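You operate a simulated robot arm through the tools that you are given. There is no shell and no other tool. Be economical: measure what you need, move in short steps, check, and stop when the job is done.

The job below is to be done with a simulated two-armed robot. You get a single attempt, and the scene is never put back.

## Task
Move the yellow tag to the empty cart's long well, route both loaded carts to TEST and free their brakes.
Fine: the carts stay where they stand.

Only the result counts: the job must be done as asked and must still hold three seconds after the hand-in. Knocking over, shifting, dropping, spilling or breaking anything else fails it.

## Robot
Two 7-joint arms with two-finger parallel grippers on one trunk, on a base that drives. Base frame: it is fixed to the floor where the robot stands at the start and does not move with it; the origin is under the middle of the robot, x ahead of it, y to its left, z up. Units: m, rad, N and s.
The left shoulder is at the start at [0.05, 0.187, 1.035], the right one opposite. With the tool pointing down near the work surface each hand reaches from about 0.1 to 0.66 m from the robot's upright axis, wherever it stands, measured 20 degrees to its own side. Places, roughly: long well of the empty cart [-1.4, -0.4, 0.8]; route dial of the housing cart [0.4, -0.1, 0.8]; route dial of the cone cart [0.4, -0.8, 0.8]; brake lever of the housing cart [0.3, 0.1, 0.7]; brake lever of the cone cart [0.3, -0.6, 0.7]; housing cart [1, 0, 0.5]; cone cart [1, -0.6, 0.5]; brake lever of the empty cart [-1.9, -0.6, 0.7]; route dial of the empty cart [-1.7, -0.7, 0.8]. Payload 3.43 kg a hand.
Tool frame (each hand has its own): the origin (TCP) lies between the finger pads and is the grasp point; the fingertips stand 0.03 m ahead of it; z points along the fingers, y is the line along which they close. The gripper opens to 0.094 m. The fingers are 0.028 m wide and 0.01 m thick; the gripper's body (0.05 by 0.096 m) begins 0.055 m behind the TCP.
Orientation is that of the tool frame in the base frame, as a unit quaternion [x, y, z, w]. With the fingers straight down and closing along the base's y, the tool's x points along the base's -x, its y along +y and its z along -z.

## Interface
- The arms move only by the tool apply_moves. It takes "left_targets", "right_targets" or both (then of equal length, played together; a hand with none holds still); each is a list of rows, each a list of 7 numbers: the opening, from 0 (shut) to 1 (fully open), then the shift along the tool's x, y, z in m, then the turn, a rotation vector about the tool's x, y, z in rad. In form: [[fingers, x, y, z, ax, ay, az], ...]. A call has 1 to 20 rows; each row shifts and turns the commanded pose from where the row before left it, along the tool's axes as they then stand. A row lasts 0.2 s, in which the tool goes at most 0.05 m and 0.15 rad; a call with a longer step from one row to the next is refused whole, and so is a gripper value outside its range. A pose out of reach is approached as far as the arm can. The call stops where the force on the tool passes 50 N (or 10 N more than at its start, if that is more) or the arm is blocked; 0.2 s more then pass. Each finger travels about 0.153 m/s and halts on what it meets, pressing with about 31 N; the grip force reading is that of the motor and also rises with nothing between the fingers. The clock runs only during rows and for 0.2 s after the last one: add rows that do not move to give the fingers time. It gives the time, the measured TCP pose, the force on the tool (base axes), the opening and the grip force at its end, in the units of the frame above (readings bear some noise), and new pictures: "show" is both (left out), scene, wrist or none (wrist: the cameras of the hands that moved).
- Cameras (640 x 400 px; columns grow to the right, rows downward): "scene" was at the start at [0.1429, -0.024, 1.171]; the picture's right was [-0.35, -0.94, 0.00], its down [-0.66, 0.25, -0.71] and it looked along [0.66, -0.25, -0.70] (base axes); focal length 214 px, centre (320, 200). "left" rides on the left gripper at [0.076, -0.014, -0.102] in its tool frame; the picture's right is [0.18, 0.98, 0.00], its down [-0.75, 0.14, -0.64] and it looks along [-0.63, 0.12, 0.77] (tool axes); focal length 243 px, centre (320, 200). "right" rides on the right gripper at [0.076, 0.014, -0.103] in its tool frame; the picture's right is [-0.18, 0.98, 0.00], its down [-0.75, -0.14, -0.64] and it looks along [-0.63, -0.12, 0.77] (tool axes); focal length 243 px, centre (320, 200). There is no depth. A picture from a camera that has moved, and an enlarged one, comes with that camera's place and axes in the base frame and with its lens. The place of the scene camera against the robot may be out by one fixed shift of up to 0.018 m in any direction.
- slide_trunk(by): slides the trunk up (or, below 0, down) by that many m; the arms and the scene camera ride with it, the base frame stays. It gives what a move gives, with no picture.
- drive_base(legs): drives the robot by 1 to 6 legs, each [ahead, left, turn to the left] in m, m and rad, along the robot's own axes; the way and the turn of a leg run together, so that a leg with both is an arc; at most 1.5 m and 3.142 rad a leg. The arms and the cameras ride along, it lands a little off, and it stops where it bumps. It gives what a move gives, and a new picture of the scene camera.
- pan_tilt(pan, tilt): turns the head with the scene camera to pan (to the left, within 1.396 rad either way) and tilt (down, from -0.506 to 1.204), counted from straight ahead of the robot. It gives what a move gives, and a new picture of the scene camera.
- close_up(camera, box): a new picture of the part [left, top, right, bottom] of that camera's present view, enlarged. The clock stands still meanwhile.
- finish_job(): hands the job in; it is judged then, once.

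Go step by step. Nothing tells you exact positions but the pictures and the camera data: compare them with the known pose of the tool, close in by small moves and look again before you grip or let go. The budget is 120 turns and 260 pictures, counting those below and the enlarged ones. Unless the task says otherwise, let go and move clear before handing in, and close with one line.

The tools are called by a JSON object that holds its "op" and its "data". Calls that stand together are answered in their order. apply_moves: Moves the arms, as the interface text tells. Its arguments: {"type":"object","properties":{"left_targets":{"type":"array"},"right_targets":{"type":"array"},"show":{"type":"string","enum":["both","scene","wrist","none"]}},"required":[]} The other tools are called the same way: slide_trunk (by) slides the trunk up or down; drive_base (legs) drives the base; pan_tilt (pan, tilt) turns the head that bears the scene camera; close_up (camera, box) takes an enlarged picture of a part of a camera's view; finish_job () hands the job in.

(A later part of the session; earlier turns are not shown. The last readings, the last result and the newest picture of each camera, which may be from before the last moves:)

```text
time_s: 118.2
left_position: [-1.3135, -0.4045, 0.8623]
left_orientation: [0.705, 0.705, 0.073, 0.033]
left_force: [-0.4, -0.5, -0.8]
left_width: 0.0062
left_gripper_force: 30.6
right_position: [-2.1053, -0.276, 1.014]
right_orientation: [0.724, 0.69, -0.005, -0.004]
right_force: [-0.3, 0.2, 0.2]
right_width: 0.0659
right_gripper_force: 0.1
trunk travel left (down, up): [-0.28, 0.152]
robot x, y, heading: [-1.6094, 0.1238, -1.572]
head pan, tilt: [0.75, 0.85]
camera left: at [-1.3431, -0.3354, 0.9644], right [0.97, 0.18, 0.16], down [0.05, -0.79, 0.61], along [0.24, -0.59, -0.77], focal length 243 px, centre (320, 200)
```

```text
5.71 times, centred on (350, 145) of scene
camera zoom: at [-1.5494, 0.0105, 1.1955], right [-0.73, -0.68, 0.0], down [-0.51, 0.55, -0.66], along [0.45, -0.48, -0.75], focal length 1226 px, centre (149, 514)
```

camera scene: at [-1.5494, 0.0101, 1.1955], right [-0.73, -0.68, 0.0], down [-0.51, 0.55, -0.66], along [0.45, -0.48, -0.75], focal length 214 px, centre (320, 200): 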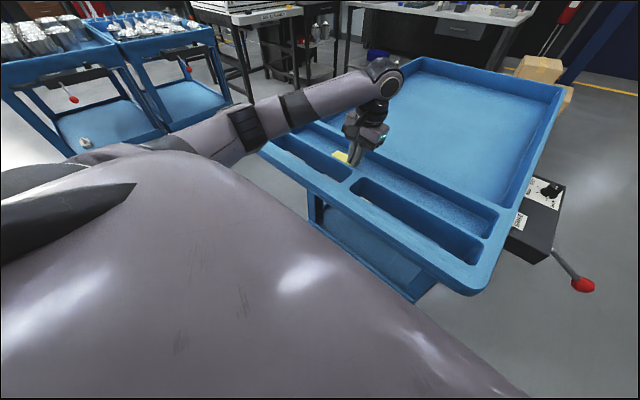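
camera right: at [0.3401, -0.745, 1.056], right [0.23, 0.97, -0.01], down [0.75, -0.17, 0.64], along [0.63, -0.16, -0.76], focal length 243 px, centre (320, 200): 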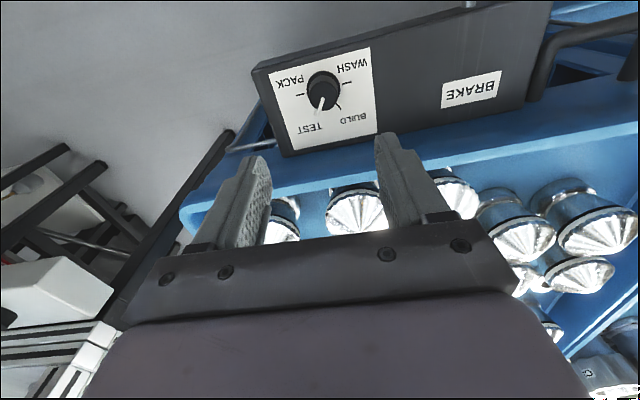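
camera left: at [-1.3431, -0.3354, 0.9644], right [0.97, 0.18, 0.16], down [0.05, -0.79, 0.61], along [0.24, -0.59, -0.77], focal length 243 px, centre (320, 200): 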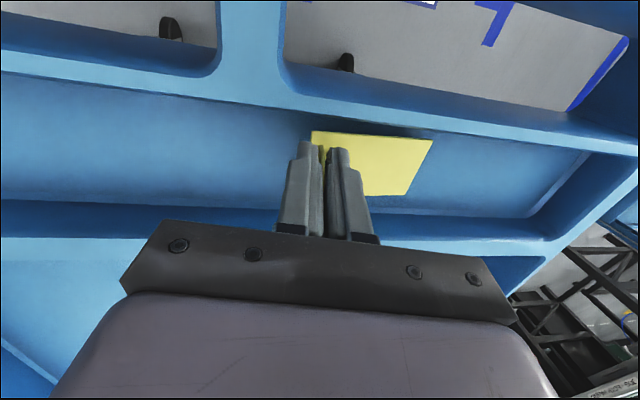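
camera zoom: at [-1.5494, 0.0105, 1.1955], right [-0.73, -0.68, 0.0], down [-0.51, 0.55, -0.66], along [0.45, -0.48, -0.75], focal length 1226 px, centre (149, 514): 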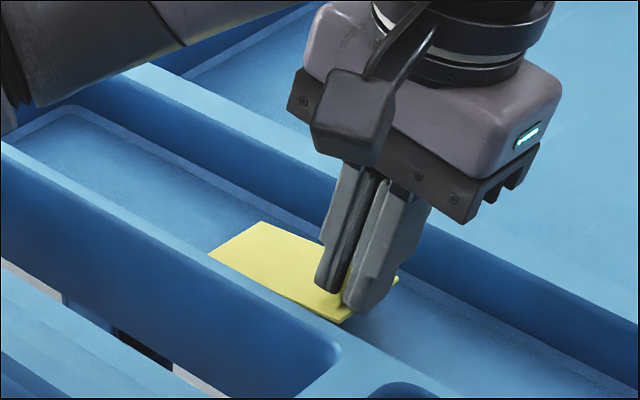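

Now inside the well walls. Small further shift, and lower gently toward the floor.

{"op": "apply_moves", "data": {"left_targets": [[0, -0.005, -0.001, 0.006, 0, 0, 0], [0, -0.0005, -0.001, 0.006, 0, 0, 0], [0, -0.0005, -0.001, 0.006, 0, 0, 0]], "show": "wrist"}}

{"op": "close_up", "data": {"camera": "scene", "box": [300, 110, 400, 180]}}

```text
time_s: 119.0
left_position: [-1.3134, -0.4109, 0.8448]
left_orientation: [0.704, 0.705, 0.073, 0.034]
left_force: [-1.1, -0.6, 2.6]
left_width: 0.0063
left_gripper_force: 31.3
right_position: [-2.1055, -0.2758, 1.0132]
right_orientation: [0.724, 0.69, -0.005, -0.004]
right_force: [0.9, -0.6, 0.4]
right_width: 0.0657
right_gripper_force: 0.1
trunk travel left (down, up): [-0.28, 0.152]
robot x, y, heading: [-1.6129, 0.1226, -1.574]
head pan, tilt: [0.75, 0.85]
camera left: at [-1.344, -0.3407, 0.9463], right [0.97, 0.18, 0.16], down [0.05, -0.79, 0.61], along [0.24, -0.59, -0.77], focal length 243 px, centre (320, 200)
```

left: 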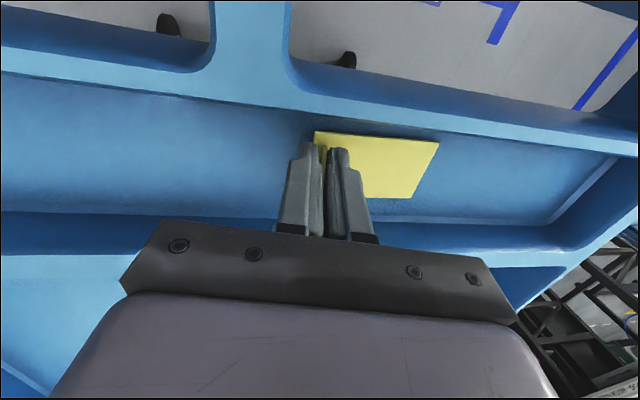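

```text
5.71 times, centred on (350, 145) of scene
camera zoom: at [-1.5497, 0.0107, 1.1957], right [-0.73, -0.68, 0.0], down [-0.51, 0.55, -0.66], along [0.45, -0.48, -0.75], focal length 1226 px, centre (149, 514)
```

zoom: 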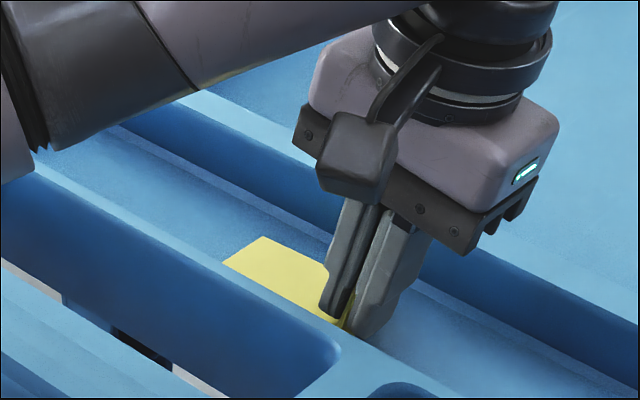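

Contact with the floor of the well begins (2.6 N). A touch more, then open and look.

{"op": "apply_moves", "data": {"left_targets": [[0, 0, 0, 0.002, 0, 0, 0], [0, 0, 0, 0.0, 0, 0, 0], [0.25, 0, 0, 0, 0, 0, 0], [0.25, 0, 0, 0, 0, 0, 0]], "show": "wrist"}}

{"op": "close_up", "data": {"camera": "scene", "box": [300, 110, 400, 180]}}

```text
time_s: 120.0
left_position: [-1.3129, -0.4103, 0.8418]
left_orientation: [0.704, 0.706, 0.073, 0.034]
left_force: [0.4, 0.3, 0.0]
left_width: 0.0234
left_gripper_force: 0.0
right_position: [-2.1049, -0.2761, 1.0127]
right_orientation: [0.724, 0.689, -0.004, -0.004]
right_force: [0.3, -0.4, -0.3]
right_width: 0.0658
right_gripper_force: 0.0
trunk travel left (down, up): [-0.28, 0.152]
robot x, y, heading: [-1.6142, 0.1211, -1.57]
head pan, tilt: [0.75, 0.85]
camera left: at [-1.343, -0.3408, 0.9441], right [0.97, 0.18, 0.16], down [0.05, -0.79, 0.61], along [0.24, -0.59, -0.77], focal length 243 px, centre (320, 200)
```

left: 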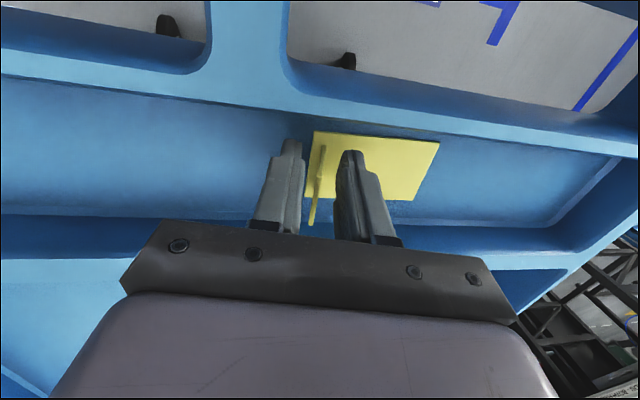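

```text
5.71 times, centred on (350, 145) of scene
camera zoom: at [-1.5494, 0.0105, 1.1955], right [-0.73, -0.68, 0.0], down [-0.51, 0.55, -0.66], along [0.45, -0.48, -0.75], focal length 1226 px, centre (149, 514)
```

zoom: 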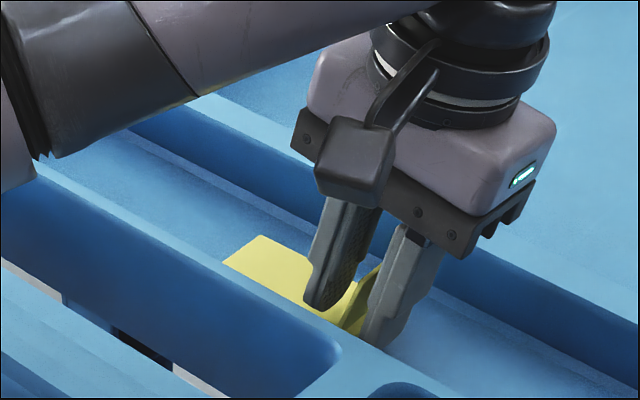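

The tag rests in the well with the fingers open on both sides. Retract along the tool axis, then up.

{"op": "apply_moves", "data": {"left_targets": [[0.25, 0, 0, -0.02, 0, 0, 0], [0.25, 0, 0, -0.03, 0, 0, 0], [0.25, 0, 0, -0.04, 0, 0, 0], [0.25, 0, 0, -0.04, 0.05, 0, 0], [0.25, 0, 0, -0.04, 0.1, 0, 0], [0.25, 0, 0, -0.04, 0, 0, 0]], "show": "both"}}

{"op": "close_up", "data": {"camera": "scene", "box": [290, 100, 410, 180]}}

```text
time_s: 121.3
left_position: [-1.3362, -0.4216, 1.051]
left_orientation: [0.705, 0.708, 0.02, -0.02]
left_force: [0.9, -0.2, -1.0]
left_width: 0.0235
left_gripper_force: 0.0
right_position: [-2.1046, -0.2762, 1.0135]
right_orientation: [0.724, 0.689, -0.005, -0.004]
right_force: [0.0, -0.3, -0.3]
right_width: 0.0657
right_gripper_force: 0.1
trunk travel left (down, up): [-0.28, 0.152]
robot x, y, heading: [-1.6123, 0.122, -1.57]
head pan, tilt: [0.75, 0.85]
camera scene: at [-1.5497, 0.0108, 1.1956], right [-0.73, -0.68, 0.0], down [-0.51, 0.55, -0.66], along [0.45, -0.48, -0.75], focal length 214 px, centre (320, 200)
camera left: at [-1.3504, -0.3531, 1.157], right [0.98, 0.19, 0.01], down [0.14, -0.79, 0.6], along [0.12, -0.59, -0.8], focal length 243 px, centre (320, 200)
```

scene: 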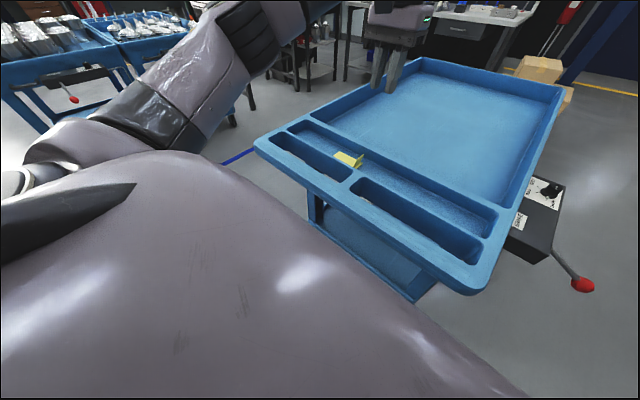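
left: 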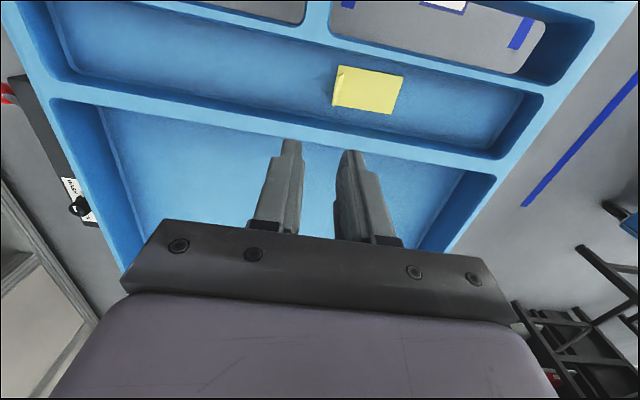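

```text
5.00 times, centred on (350, 140) of scene
camera zoom: at [-1.5497, 0.0108, 1.1956], right [-0.73, -0.68, 0.0], down [-0.51, 0.55, -0.66], along [0.45, -0.48, -0.75], focal length 1072 px, centre (170, 500)
```

zoom: 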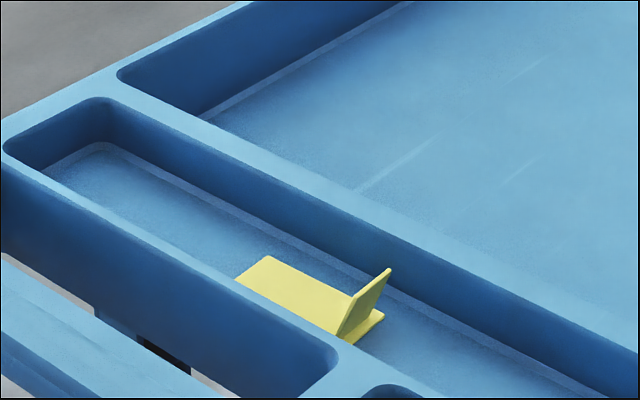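

The tag lies flat in the long well. Now back to the loaded carts to do the brakes.

{"op": "drive_base", "data": {"legs": [[-0.28, 0, 0], [0, 0, 1.571], [1.3, 0, 0], [0.17, -0.65, 0]]}}

{"op": "pan_tilt", "data": {"pan": 0.0, "tilt": 0.75}}

```text
time_s: 136.7
left_position: [0.4233, 0.055, 1.0507]
left_orientation: [-0.006, 1.0, 0.001, -0.027]
left_force: [-0.4, 0.3, -0.3]
left_width: 0.0233
left_gripper_force: 0.0
right_position: [0.2815, -0.7162, 1.0135]
right_orientation: [0.021, 1.0, -0.005, 0.001]
right_force: [-0.1, -0.1, 0.6]
right_width: 0.0659
right_gripper_force: 0.0
trunk travel left (down, up): [-0.28, 0.152]
robot x, y, heading: [-0.1164, -0.2254, 0.006]
head pan, tilt: [0.75, 0.85]
camera scene: at [0.005, -0.1664, 1.1955], right [0.69, -0.73, 0.0], down [-0.55, -0.52, -0.66], along [0.48, 0.45, -0.75], focal length 214 px, centre (320, 200)
```

scene: 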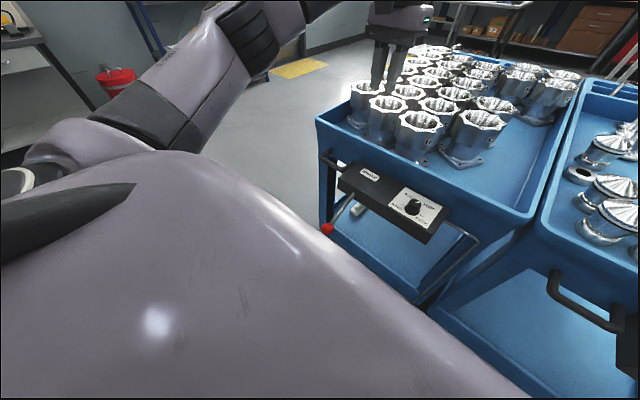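

```text
time_s: 137.8
left_position: [0.4233, 0.0552, 1.0503]
left_orientation: [-0.006, 1.0, 0.001, -0.028]
left_force: [0.3, -0.1, -0.7]
left_width: 0.0234
left_gripper_force: 0.1
right_position: [0.2824, -0.7177, 1.014]
right_orientation: [0.021, 1.0, -0.006, 0.0]
right_force: [0.0, -0.2, 0.3]
right_width: 0.0657
right_gripper_force: 0.0
trunk travel left (down, up): [-0.28, 0.152]
robot x, y, heading: [-0.1151, -0.2266, 0.003]
head pan, tilt: [0.0, 0.75]
camera scene: at [0.031, -0.2193, 1.2036], right [0.01, -1.0, 0.0], down [-0.68, 0.0, -0.73], along [0.73, 0.0, -0.68], focal length 214 px, centre (320, 200)
```

scene: 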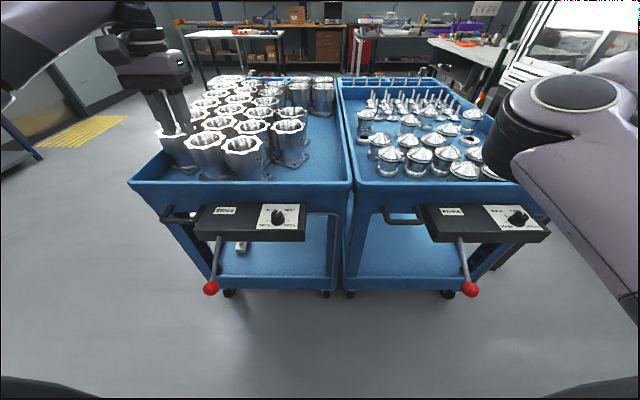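

I bring the left hand back and low for a look at the housing cart's lever and front face.

{"op": "apply_moves", "data": {"left_targets": [[0.6, 0.045, 0, 0, 0, 0, 0], [0.6, 0.045, 0, 0, 0, 0, 0], [0.6, 0.045, 0, 0, 0, 0, 0], [0.6, 0.045, 0, 0, 0, -0.05, 0], [0.6, 0.035, 0, 0.03, 0, 0, 0], [0.6, 0.0, 0, 0.045, 0, 0, 0], [0.6, 0.0, 0, 0.045, 0, 0, 0], [0.6, 0.0, 0, 0.045, 0, 0, 0]], "show": "wrist"}}

{"op": "close_up", "data": {"camera": "left", "box": [240, 60, 440, 200]}}

```text
time_s: 139.6
left_position: [0.209, 0.0516, 0.8944]
left_orientation: [-0.006, 1.0, 0.001, -0.003]
left_force: [0.5, 0.2, -0.2]
left_width: 0.0565
left_gripper_force: 0.0
right_position: [0.2828, -0.7159, 1.0135]
right_orientation: [0.021, 1.0, -0.006, 0.001]
right_force: [-0.2, -0.1, -0.3]
right_width: 0.0656
right_gripper_force: 0.0
trunk travel left (down, up): [-0.28, 0.152]
robot x, y, heading: [-0.1194, -0.2221, 0.011]
head pan, tilt: [0.0, 0.75]
camera left: at [0.1343, 0.0354, 0.9961], right [-0.2, 0.98, 0.0], down [0.75, 0.15, 0.64], along [0.63, 0.13, -0.77], focal length 243 px, centre (320, 200)
```

left: 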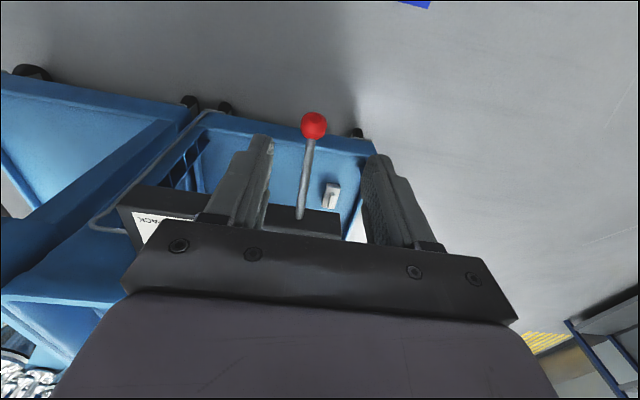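

```text
2.86 times, centred on (340, 130) of left
camera zoom: at [0.1343, 0.0354, 0.9961], right [-0.2, 0.98, 0.0], down [0.75, 0.15, 0.64], along [0.63, 0.13, -0.77], focal length 693 px, centre (263, 400)
```

zoom: 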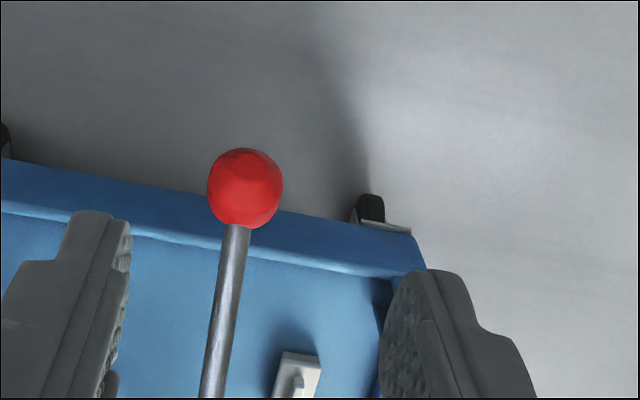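

The lever is pinned at its low stop; the only way is up. I lower the trunk 0.1 and place the left hand above the ball at about [0.277, 0.058, 0.663].

{"op": "slide_trunk", "data": {"by": -0.1}}

{"op": "apply_moves", "data": {"left_targets": [[0.7, -0.03, 0.003, 0.01, 0, 0, 0], [0.7, -0.038, 0.003, 0.02, 0, 0, 0], [0.7, 0, 0, 0, 0, 0, 0]], "show": "both"}}

{"op": "close_up", "data": {"camera": "scene", "box": [170, 180, 330, 310]}}

```text
time_s: 140.9
left_position: [0.2108, 0.0511, 0.7927]
left_orientation: [-0.006, 1.0, 0.0, -0.002]
left_force: [-0.2, -0.8, -0.1]
left_width: 0.0565
left_gripper_force: 0.0
right_position: [0.2818, -0.7152, 0.9137]
right_orientation: [0.02, 1.0, -0.005, 0.0]
right_force: [-0.2, -0.7, -0.7]
right_width: 0.0658
right_gripper_force: 0.1
trunk travel left (down, up): [-0.18, 0.252]
robot x, y, heading: [-0.1196, -0.219, 0.007]
head pan, tilt: [0.0, 0.75]
```

```text
time_s: 141.7
left_position: [0.2762, 0.0586, 0.761]
left_orientation: [-0.005, 1.0, 0.001, -0.003]
left_force: [0.2, 0.2, -0.4]
left_width: 0.0659
left_gripper_force: 0.0
right_position: [0.2814, -0.7155, 0.914]
right_orientation: [0.021, 1.0, -0.006, 0.001]
right_force: [0.1, -0.2, 0.1]
right_width: 0.0657
right_gripper_force: 0.0
trunk travel left (down, up): [-0.18, 0.252]
robot x, y, heading: [-0.1164, -0.223, 0.01]
head pan, tilt: [0.0, 0.75]
camera scene: at [0.031, -0.2193, 1.1036], right [0.01, -1.0, 0.0], down [-0.68, 0.0, -0.73], along [0.73, 0.0, -0.68], focal length 214 px, centre (320, 200)
camera left: at [0.2011, 0.0426, 0.8639], right [-0.2, 0.98, 0.0], down [0.75, 0.15, 0.64], along [0.63, 0.13, -0.77], focal length 243 px, centre (320, 200)
```

scene: 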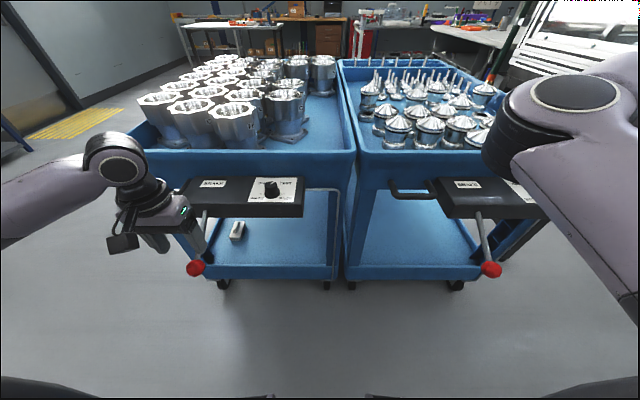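
left: 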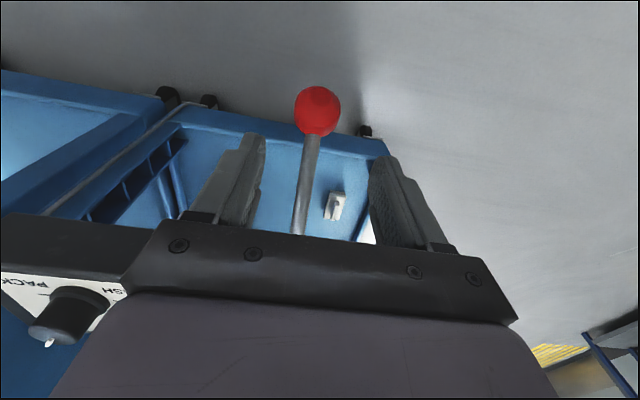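

```text
3.08 times, centred on (250, 245) of scene
camera zoom: at [0.031, -0.2193, 1.1036], right [0.01, -1.0, 0.0], down [-0.68, 0.0, -0.73], along [0.73, 0.0, -0.68], focal length 660 px, centre (535, 62)
```

zoom: 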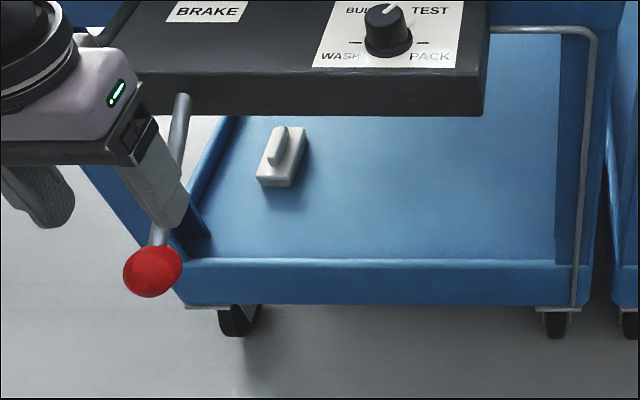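

The ball is nearly on axis. Shift 6 mm back and go down around it, then close.

{"op": "apply_moves", "data": {"left_targets": [[0.7, 0.005, -0.002, 0.03, 0, 0, 0], [0.7, 0, 0, 0.03, 0, 0, 0], [0.7, 0, 0, 0.03, 0, 0, 0], [0.7, 0, 0, 0, 0, 0, 0]], "show": "wrist"}}

{"op": "close_up", "data": {"camera": "scene", "box": [150, 180, 310, 310]}}

```text
time_s: 142.7
left_position: [0.2725, 0.0561, 0.6712]
left_orientation: [-0.006, 1.0, 0.001, -0.002]
left_force: [-0.2, 0.7, -0.7]
left_width: 0.0656
left_gripper_force: 0.1
right_position: [0.283, -0.717, 0.914]
right_orientation: [0.021, 1.0, -0.006, 0.001]
right_force: [-0.1, -0.1, 0.3]
right_width: 0.0659
right_gripper_force: 0.0
trunk travel left (down, up): [-0.18, 0.252]
robot x, y, heading: [-0.1171, -0.226, 0.01]
head pan, tilt: [0.0, 0.75]
camera left: at [0.1972, 0.0405, 0.774], right [-0.2, 0.98, 0.0], down [0.75, 0.15, 0.64], along [0.63, 0.13, -0.77], focal length 243 px, centre (320, 200)
```

left: 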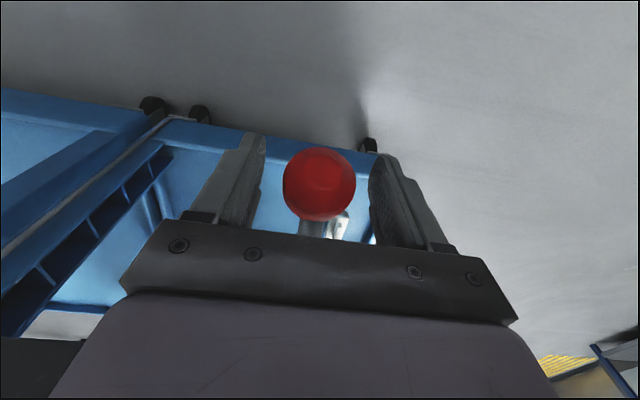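

```text
3.08 times, centred on (230, 245) of scene
camera zoom: at [0.031, -0.2193, 1.1036], right [0.01, -1.0, 0.0], down [-0.68, 0.0, -0.73], along [0.73, 0.0, -0.68], focal length 660 px, centre (597, 62)
```

zoom: 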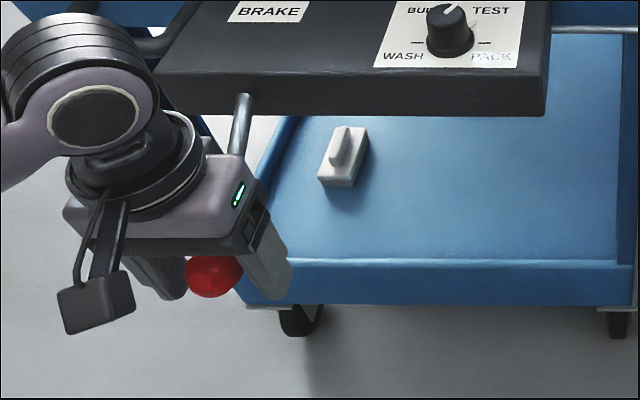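

Ball centred in the grip. Close and swing up along the lever's arc a little, checking forces.

{"op": "apply_moves", "data": {"left_targets": [[0, 0, 0, 0, 0, 0, 0], [0, 0, 0, 0, 0, 0, 0], [0, 0.005, 0, -0.008, 0, 0, 0], [0, 0.005, 0, -0.009, 0, 0, 0], [0, 0.004, 0, -0.01, 0, 0, 0], [0, 0.003, 0, -0.011, 0, 0, 0]], "show": "both"}}

{"op": "close_up", "data": {"camera": "scene", "box": [150, 160, 310, 290]}}

```text
time_s: 144.1
left_position: [0.2552, 0.0556, 0.7114]
left_orientation: [-0.006, 1.0, 0.0, -0.004]
left_force: [1.3, -19.3, -12.6]
left_width: 0.0351
left_gripper_force: 45.0
right_position: [0.2821, -0.7166, 0.9134]
right_orientation: [0.021, 1.0, -0.006, 0.0]
right_force: [-0.6, 1.0, -0.3]
right_width: 0.066
right_gripper_force: 0.0
trunk travel left (down, up): [-0.18, 0.252]
robot x, y, heading: [-0.1231, -0.2218, 0.009]
head pan, tilt: [0.0, 0.75]
camera scene: at [0.0319, -0.2201, 1.1034], right [0.01, -1.0, 0.0], down [-0.68, 0.0, -0.73], along [0.73, 0.0, -0.68], focal length 214 px, centre (320, 200)
camera left: at [0.1803, 0.0391, 0.8137], right [-0.19, 0.98, 0.0], down [0.76, 0.15, 0.64], along [0.62, 0.12, -0.77], focal length 243 px, centre (320, 200)
```

scene: 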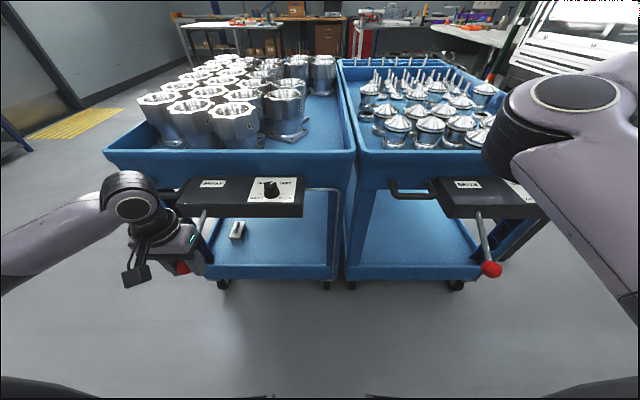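
left: 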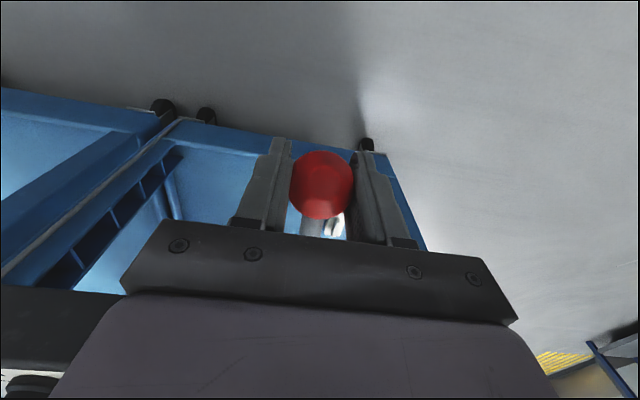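

```text
3.08 times, centred on (230, 225) of scene
camera zoom: at [0.0319, -0.2201, 1.1034], right [0.01, -1.0, 0.0], down [-0.68, 0.0, -0.73], along [0.73, 0.0, -0.68], focal length 660 px, centre (597, 123)
```

zoom: 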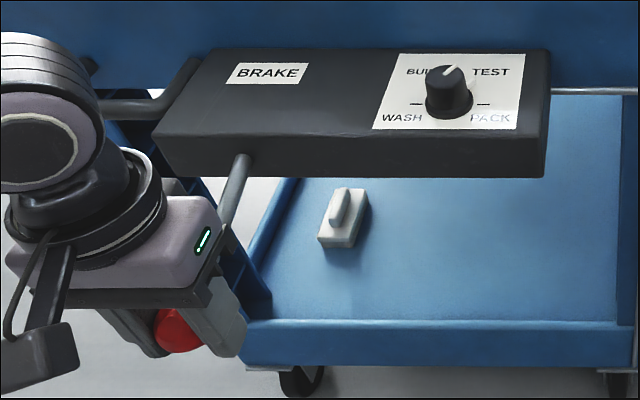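

The lever follows upward. There's some sideways load, so I ease 3 mm that way and continue along the arc.

{"op": "apply_moves", "data": {"left_targets": [[0, 0.002, -0.003, -0.012, 0, 0, 0], [0, 0.001, 0, -0.012, 0, 0, 0], [0, 0, 0, -0.013, 0, 0, 0], [0, -0.001, 0, -0.013, 0, 0, 0]], "show": "both"}}

{"op": "close_up", "data": {"camera": "scene", "box": [150, 140, 310, 270]}}

```text
time_s: 145.1
left_position: [0.2545, 0.0539, 0.762]
left_orientation: [-0.008, 1.0, 0.002, -0.003]
left_force: [-5.1, 6.2, -10.6]
left_width: 0.0352
left_gripper_force: 44.7
right_position: [0.2825, -0.7159, 0.9134]
right_orientation: [0.021, 1.0, -0.006, 0.001]
right_force: [0.2, 0.1, 0.0]
right_width: 0.0657
right_gripper_force: 0.1
trunk travel left (down, up): [-0.18, 0.252]
robot x, y, heading: [-0.1186, -0.2207, 0.004]
head pan, tilt: [0.0, 0.75]
camera scene: at [0.0313, -0.2183, 1.1035], right [0.01, -1.0, 0.0], down [-0.68, -0.01, -0.73], along [0.73, 0.0, -0.68], focal length 214 px, centre (320, 200)
camera left: at [0.1793, 0.038, 0.864], right [-0.2, 0.98, 0.01], down [0.76, 0.15, 0.64], along [0.62, 0.13, -0.77], focal length 243 px, centre (320, 200)
```

scene: 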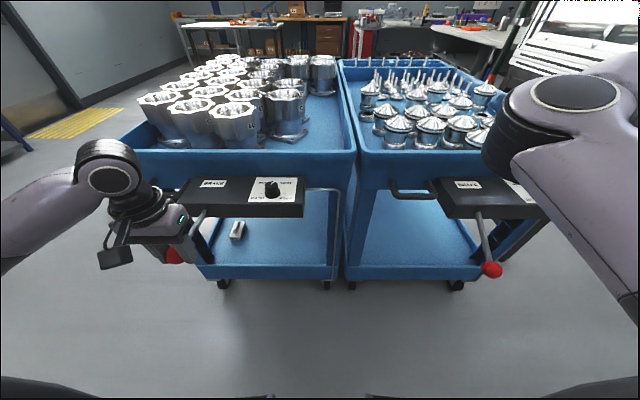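
left: 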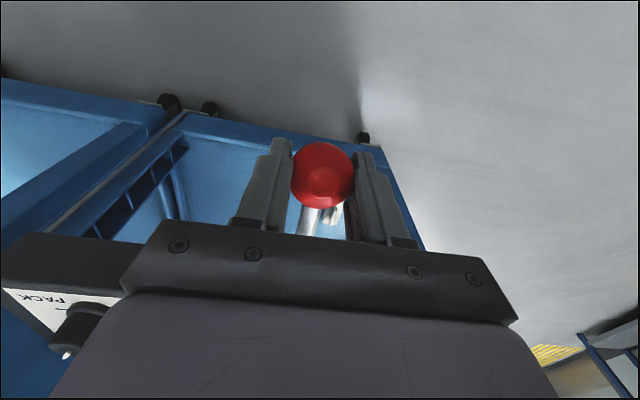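

```text
3.08 times, centred on (230, 205) of scene
camera zoom: at [0.0313, -0.2183, 1.1035], right [0.01, -1.0, 0.0], down [-0.68, -0.01, -0.73], along [0.73, 0.0, -0.68], focal length 660 px, centre (597, 185)
```

zoom: 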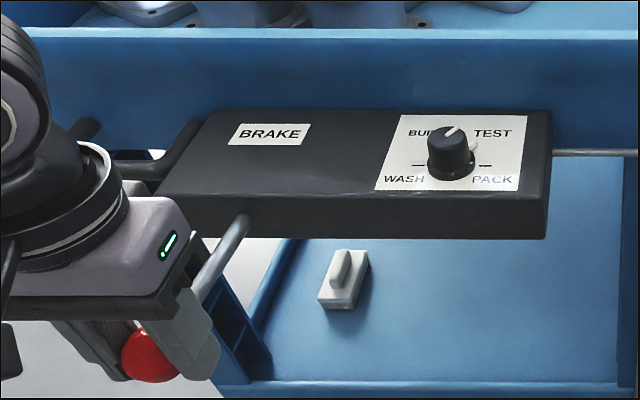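

Past horizontal and following. Continue up with the arc bending back towards the cart.

{"op": "apply_moves", "data": {"left_targets": [[0, -0.001, 0, -0.012, 0, 0, 0], [0, -0.002, 0, -0.012, 0, 0, 0], [0, -0.004, 0, -0.012, 0, 0, 0], [0, -0.005, 0, -0.011, 0, 0, 0]], "show": "both"}}

{"op": "close_up", "data": {"camera": "scene", "box": [150, 140, 310, 270]}}

```text
time_s: 146.1
left_position: [0.2661, 0.0556, 0.8092]
left_orientation: [-0.007, 1.0, 0.002, -0.004]
left_force: [-5.2, 13.1, -9.0]
left_width: 0.0352
left_gripper_force: 45.0
right_position: [0.2816, -0.715, 0.9142]
right_orientation: [0.021, 1.0, -0.007, 0.001]
right_force: [-0.5, -0.4, 0.5]
right_width: 0.0658
right_gripper_force: 0.0
trunk travel left (down, up): [-0.18, 0.252]
robot x, y, heading: [-0.1172, -0.2231, 0.002]
head pan, tilt: [0.0, 0.75]
camera scene: at [0.0312, -0.2181, 1.1035], right [0.01, -1.0, 0.0], down [-0.68, -0.01, -0.73], along [0.73, 0.0, -0.68], focal length 214 px, centre (320, 200)
camera left: at [0.1908, 0.0385, 0.9111], right [-0.2, 0.98, 0.0], down [0.76, 0.15, 0.64], along [0.62, 0.13, -0.77], focal length 243 px, centre (320, 200)
```

scene: 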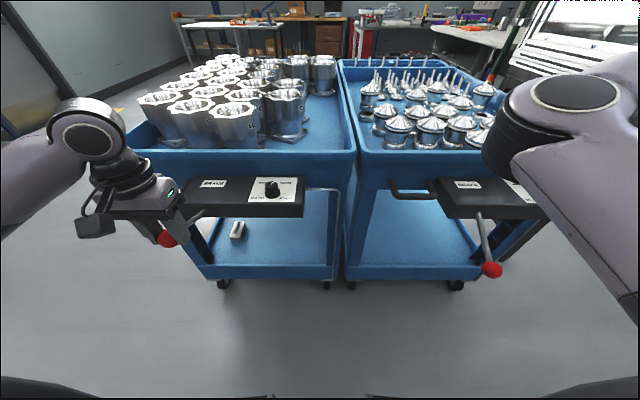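
left: 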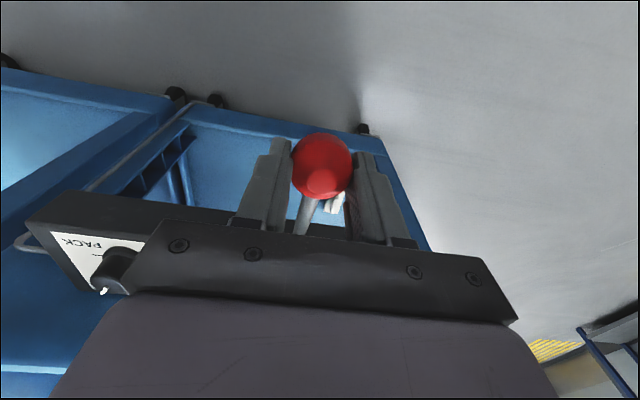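

```text
3.08 times, centred on (230, 205) of scene
camera zoom: at [0.0312, -0.2181, 1.1035], right [0.01, -1.0, 0.0], down [-0.68, -0.01, -0.73], along [0.73, 0.0, -0.68], focal length 660 px, centre (597, 185)
```

zoom: 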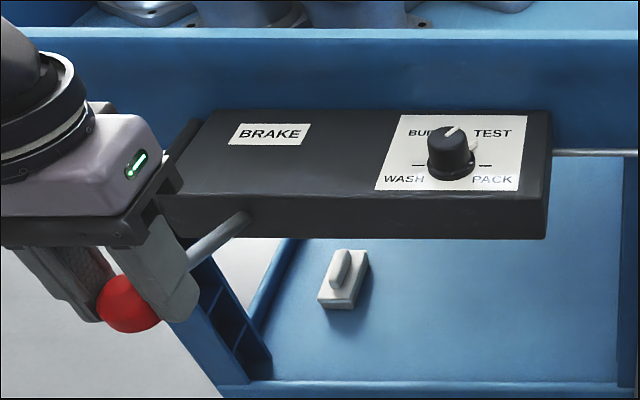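

The lever is at about +26°, the ball has slid to the fingertips. I open, check that it stays, and regrip lower.

{"op": "apply_moves", "data": {"left_targets": [[0.65, 0, 0, 0, 0, 0, 0], [0.65, 0, 0, 0, 0, 0, 0], [0.65, 0, 0, 0.01, 0, 0, 0], [0.65, 0, 0, 0.01, 0, 0, 0]], "show": "both"}}

{"op": "close_up", "data": {"camera": "scene", "box": [150, 140, 310, 270]}}

```text
time_s: 147.1
left_position: [0.267, 0.0543, 0.7881]
left_orientation: [-0.006, 1.0, 0.002, -0.002]
left_force: [-0.2, 0.0, 0.3]
left_width: 0.0609
left_gripper_force: 0.0
right_position: [0.2814, -0.7165, 0.9133]
right_orientation: [0.021, 1.0, -0.006, 0.0]
right_force: [0.0, -0.3, 0.5]
right_width: 0.0659
right_gripper_force: 0.0
trunk travel left (down, up): [-0.18, 0.252]
robot x, y, heading: [-0.1181, -0.2249, 0.004]
head pan, tilt: [0.0, 0.75]
camera scene: at [0.031, -0.2193, 1.1036], right [0.01, -1.0, 0.0], down [-0.68, 0.0, -0.73], along [0.73, 0.0, -0.68], focal length 214 px, centre (320, 200)
camera left: at [0.1907, 0.0373, 0.8908], right [-0.2, 0.98, 0.0], down [0.75, 0.15, 0.64], along [0.63, 0.13, -0.77], focal length 243 px, centre (320, 200)
```

scene: 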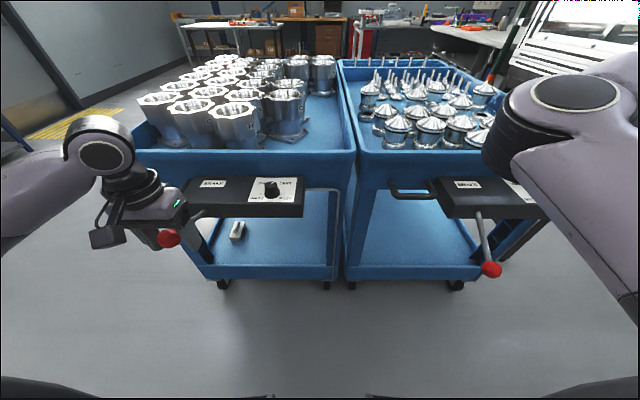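
left: 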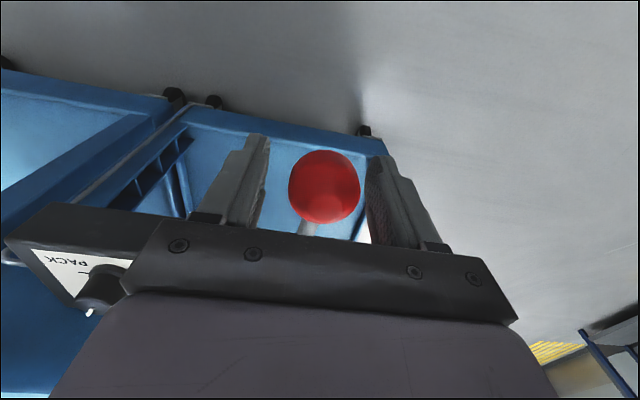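

```text
3.08 times, centred on (230, 205) of scene
camera zoom: at [0.031, -0.2193, 1.1036], right [0.01, -1.0, 0.0], down [-0.68, 0.0, -0.73], along [0.73, 0.0, -0.68], focal length 660 px, centre (597, 185)
```

zoom: 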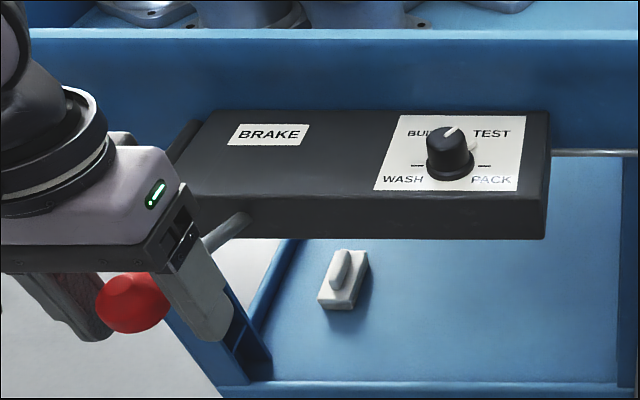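

It stays put, ball now centred. Regrip and push further until the stop.

{"op": "apply_moves", "data": {"left_targets": [[0, 0, 0.002, 0, 0, 0, 0], [0, 0, 0, 0, 0, 0, 0], [0, -0.005, 0, -0.01, 0, 0, 0], [0, -0.006, 0, -0.01, 0, 0, 0], [0, -0.007, 0, -0.01, 0, 0, 0]], "show": "both"}}

{"op": "close_up", "data": {"camera": "scene", "box": [150, 140, 310, 270]}}

```text
time_s: 148.3
left_position: [0.2871, 0.0553, 0.8169]
left_orientation: [-0.007, 1.0, 0.001, -0.003]
left_force: [6.8, -8.6, -26.6]
left_width: 0.0353
left_gripper_force: 45.1
right_position: [0.283, -0.7178, 0.9127]
right_orientation: [0.022, 1.0, -0.007, 0.0]
right_force: [0.8, -0.6, 0.5]
right_width: 0.0657
right_gripper_force: 0.1
trunk travel left (down, up): [-0.18, 0.252]
robot x, y, heading: [-0.1172, -0.2221, 0.005]
head pan, tilt: [0.0, 0.75]
camera scene: at [0.0334, -0.2191, 1.1031], right [0.01, -1.0, 0.0], down [-0.68, 0.0, -0.73], along [0.73, 0.0, -0.68], focal length 214 px, centre (320, 200)
camera left: at [0.2115, 0.0389, 0.9192], right [-0.2, 0.98, 0.0], down [0.75, 0.15, 0.64], along [0.63, 0.13, -0.77], focal length 243 px, centre (320, 200)
```

scene: 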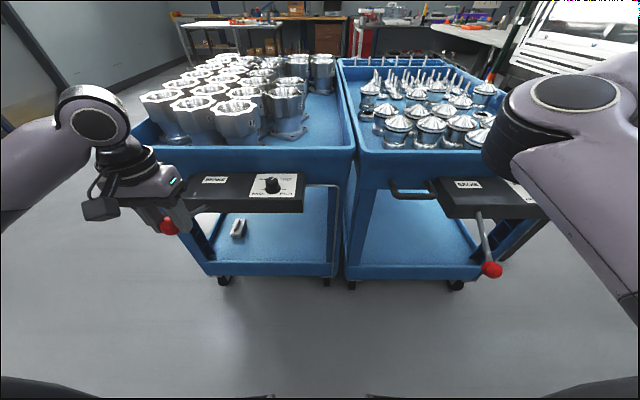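
left: 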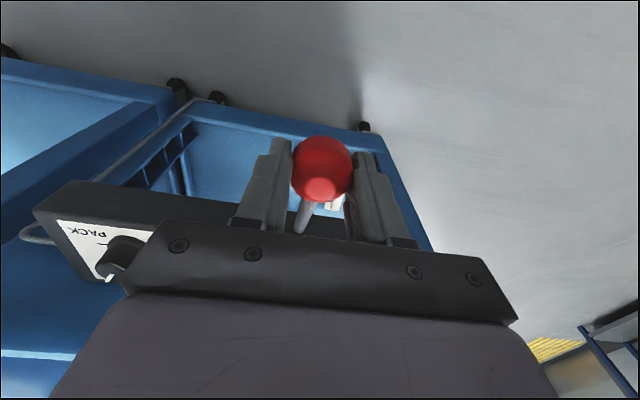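

```text
3.08 times, centred on (230, 205) of scene
camera zoom: at [0.0334, -0.2191, 1.1031], right [0.01, -1.0, 0.0], down [-0.68, 0.0, -0.73], along [0.73, 0.0, -0.68], focal length 660 px, centre (597, 185)
```

zoom: 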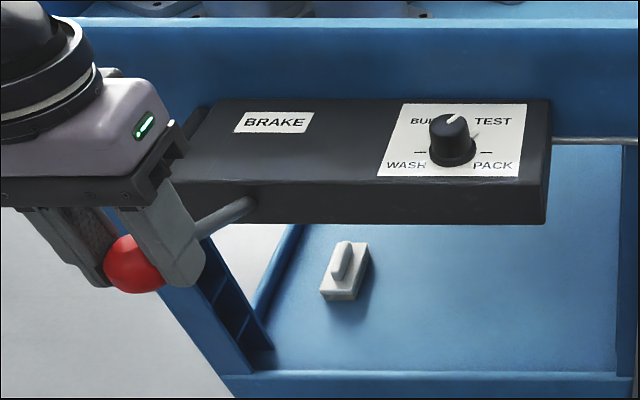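

The force rises to 27 N: the lever's at its upper stop (~+34°). Relax, open and withdraw upward.

{"op": "apply_moves", "data": {"left_targets": [[0, 0, 0, 0.003, 0, 0, 0], [0.7, 0, 0, 0, 0, 0, 0], [0.7, 0, 0, 0, 0, 0, 0], [0.7, 0, 0, -0.04, 0, 0, 0], [0.7, 0.01, 0, -0.045, 0, 0, 0], [0.7, 0.03, 0, -0.04, 0, 0, 0], [0.7, 0.04, 0, 0, 0, 0, 0]], "show": "both"}}

{"op": "close_up", "data": {"camera": "scene", "box": [150, 140, 310, 270]}}

```text
time_s: 149.9
left_position: [0.2032, 0.0563, 0.9417]
left_orientation: [-0.006, 1.0, 0.001, -0.003]
left_force: [0.5, 0.2, -0.1]
left_width: 0.066
left_gripper_force: 0.1
right_position: [0.2824, -0.7173, 0.914]
right_orientation: [0.021, 1.0, -0.006, 0.001]
right_force: [0.0, -0.1, 0.3]
right_width: 0.0657
right_gripper_force: 0.0
trunk travel left (down, up): [-0.18, 0.252]
robot x, y, heading: [-0.1165, -0.2265, 0.01]
head pan, tilt: [0.0, 0.75]
camera scene: at [0.0308, -0.2194, 1.1036], right [0.01, -1.0, 0.0], down [-0.68, 0.0, -0.73], along [0.73, 0.0, -0.68], focal length 214 px, centre (320, 200)
camera left: at [0.127, 0.0401, 1.0431], right [-0.2, 0.98, 0.0], down [0.76, 0.15, 0.64], along [0.63, 0.13, -0.77], focal length 243 px, centre (320, 200)
```

scene: 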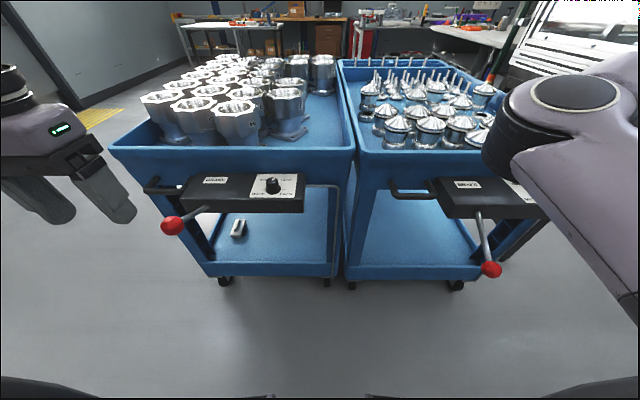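
left: 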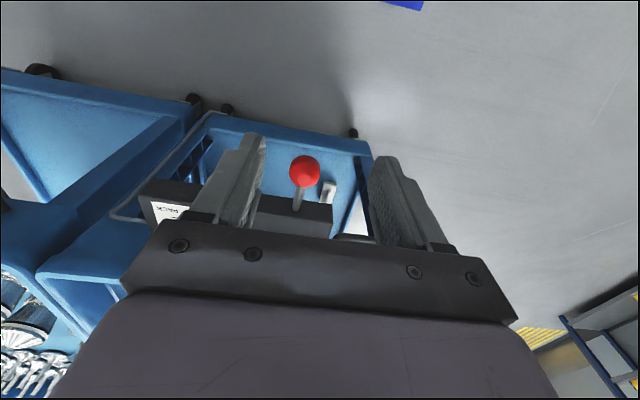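

```text
3.08 times, centred on (230, 205) of scene
camera zoom: at [0.0308, -0.2194, 1.1036], right [0.01, -1.0, 0.0], down [-0.68, 0.0, -0.73], along [0.73, 0.0, -0.68], focal length 660 px, centre (597, 185)
```

zoom: 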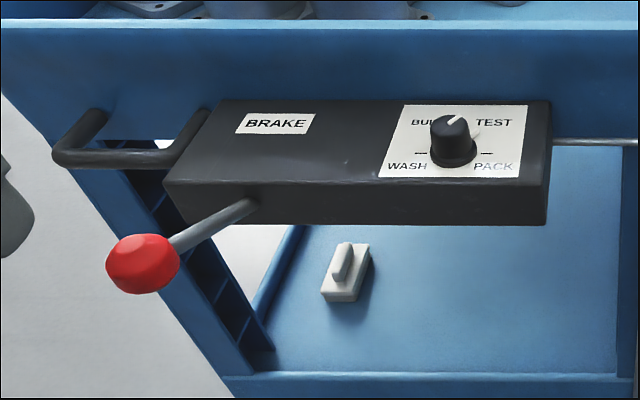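

The brake lever is up and holds, but comparing pictures, the housing cart rolled about 1.4 cm away during my last push. I'll pull it gently back by its handle; first a look at the handle.

{"op": "apply_moves", "data": {"left_targets": [[0.5, -0.03, 0.03, 0, 0, 0, 0], [0.5, -0.03, 0.03, 0, 0, 0, 0], [0.5, -0.03, 0.03, 0, 0, 0, 0], [0.5, -0.03, 0.03, 0.02, 0, 0, 0]], "show": "both"}}

{"op": "close_up", "data": {"camera": "left", "box": [200, 60, 440, 210]}}

```text
time_s: 150.9
left_position: [0.3211, 0.1769, 0.9222]
left_orientation: [-0.006, 1.0, 0.001, -0.003]
left_force: [0.1, 0.0, -0.4]
left_width: 0.0472
left_gripper_force: 0.0
right_position: [0.2824, -0.7175, 0.9144]
right_orientation: [0.021, 1.0, -0.006, 0.001]
right_force: [0.1, 1.2, -0.6]
right_width: 0.0659
right_gripper_force: 0.0
trunk travel left (down, up): [-0.18, 0.252]
robot x, y, heading: [-0.1145, -0.2236, 0.008]
head pan, tilt: [0.0, 0.75]
camera scene: at [0.031, -0.2193, 1.1036], right [0.01, -1.0, 0.0], down [-0.68, 0.0, -0.73], along [0.73, 0.0, -0.68], focal length 214 px, centre (320, 200)
camera left: at [0.2466, 0.1605, 1.0238], right [-0.2, 0.98, 0.0], down [0.76, 0.15, 0.64], along [0.62, 0.13, -0.77], focal length 243 px, centre (320, 200)
```

scene: 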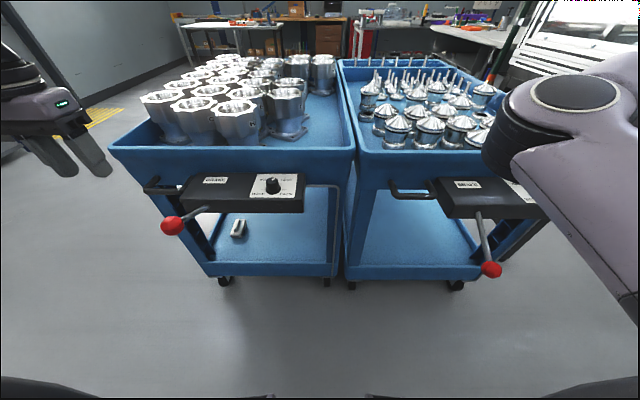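
left: 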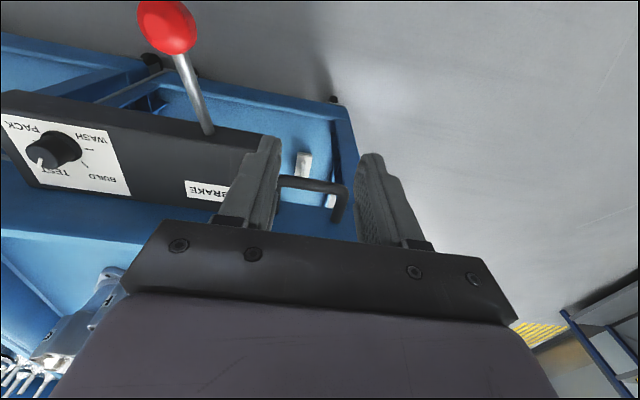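

```text
2.67 times, centred on (320, 135) of left
camera zoom: at [0.2466, 0.1605, 1.0238], right [-0.2, 0.98, 0.0], down [0.76, 0.15, 0.64], along [0.62, 0.13, -0.77], focal length 647 px, centre (320, 373)
```

zoom: 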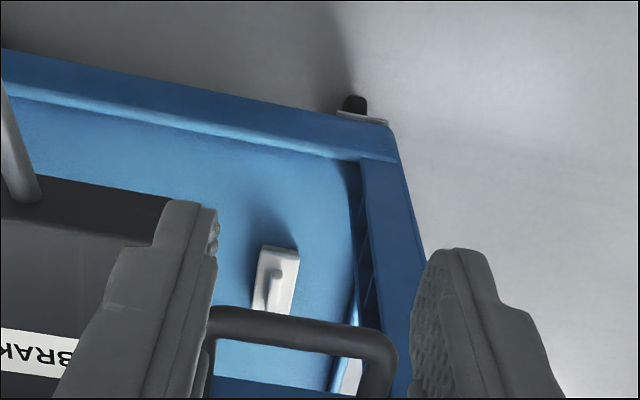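

The simplest way back: grip the ball again and pull along the lever's own axis, which doesn't turn the lever. I return above the ball.

{"op": "apply_moves", "data": {"left_targets": [[0.7, 0.012, -0.04, 0, 0, 0, 0], [0.7, 0.012, -0.04, 0, 0, 0, 0], [0.7, 0.012, -0.04, 0.02, 0, 0, 0], [0.7, 0, 0, 0.02, 0, 0, 0]], "show": "wrist"}}

```text
time_s: 151.9
left_position: [0.2867, 0.0548, 0.8818]
left_orientation: [-0.006, 1.0, 0.001, -0.002]
left_force: [-0.7, -0.1, -0.1]
left_width: 0.0659
left_gripper_force: 0.1
right_position: [0.2815, -0.716, 0.9136]
right_orientation: [0.021, 1.0, -0.006, 0.001]
right_force: [0.1, 0.6, 0.8]
right_width: 0.0658
right_gripper_force: 0.0
trunk travel left (down, up): [-0.18, 0.252]
robot x, y, heading: [-0.1207, -0.2242, 0.006]
head pan, tilt: [0.0, 0.75]
camera left: at [0.2125, 0.0386, 0.9841], right [-0.2, 0.98, 0.0], down [0.76, 0.15, 0.64], along [0.63, 0.13, -0.77], focal length 243 px, centre (320, 200)
```

left: 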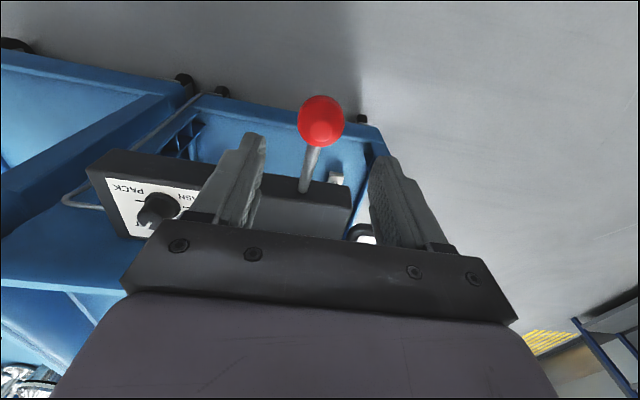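

Descend on the ball, grip, and pull along the lever axis a first centimetre.

{"op": "apply_moves", "data": {"left_targets": [[0.7, 0.002, 0.001, 0.026, 0, 0, 0], [0.7, 0, 0, 0.026, 0, 0, 0], [0.7, 0, 0, 0.026, 0, 0, 0], [0, 0, 0, 0, 0, 0, 0], [0, 0, 0, 0, 0, 0, 0], [0, 0.003, 0, -0.003, 0, 0, 0], [0, 0.004, 0, -0.002, 0, 0, 0], [0, 0.004, 0, -0.001, 0, 0, 0]], "show": "wrist"}}

{"op": "close_up", "data": {"camera": "scene", "box": [150, 140, 310, 270]}}

```text
time_s: 153.7
left_position: [0.2737, 0.0553, 0.8054]
left_orientation: [-0.004, 1.0, 0.001, -0.008]
left_force: [-2.8, -19.8, -33.2]
left_width: 0.0354
left_gripper_force: 44.6
right_position: [0.2825, -0.7165, 0.913]
right_orientation: [0.021, 1.0, -0.007, -0.001]
right_force: [0.9, -0.6, 0.2]
right_width: 0.0656
right_gripper_force: 0.0
trunk travel left (down, up): [-0.18, 0.252]
robot x, y, heading: [-0.1225, -0.2259, 0.01]
head pan, tilt: [0.0, 0.75]
camera left: at [0.1992, 0.0392, 0.9089], right [-0.19, 0.98, 0.0], down [0.76, 0.15, 0.63], along [0.62, 0.12, -0.78], focal length 243 px, centre (320, 200)
```

left: 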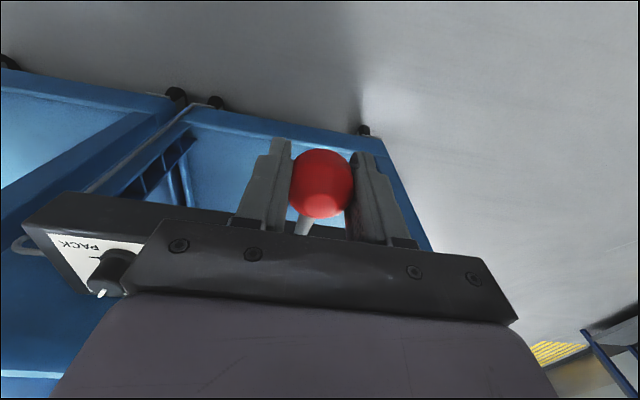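

```text
3.08 times, centred on (230, 205) of scene
camera zoom: at [0.0324, -0.2196, 1.103], right [0.01, -1.0, 0.0], down [-0.68, 0.0, -0.73], along [0.73, 0.0, -0.68], focal length 660 px, centre (597, 185)
```

zoom: 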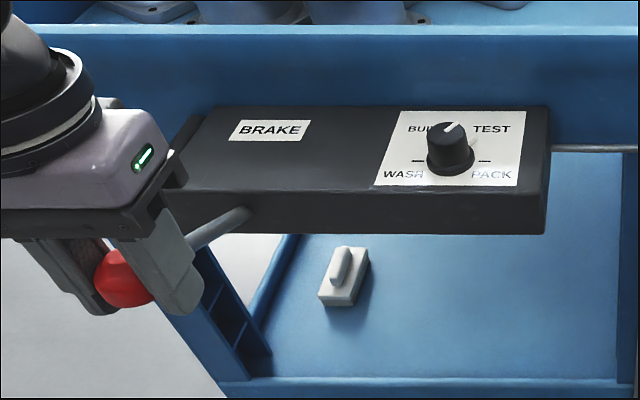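

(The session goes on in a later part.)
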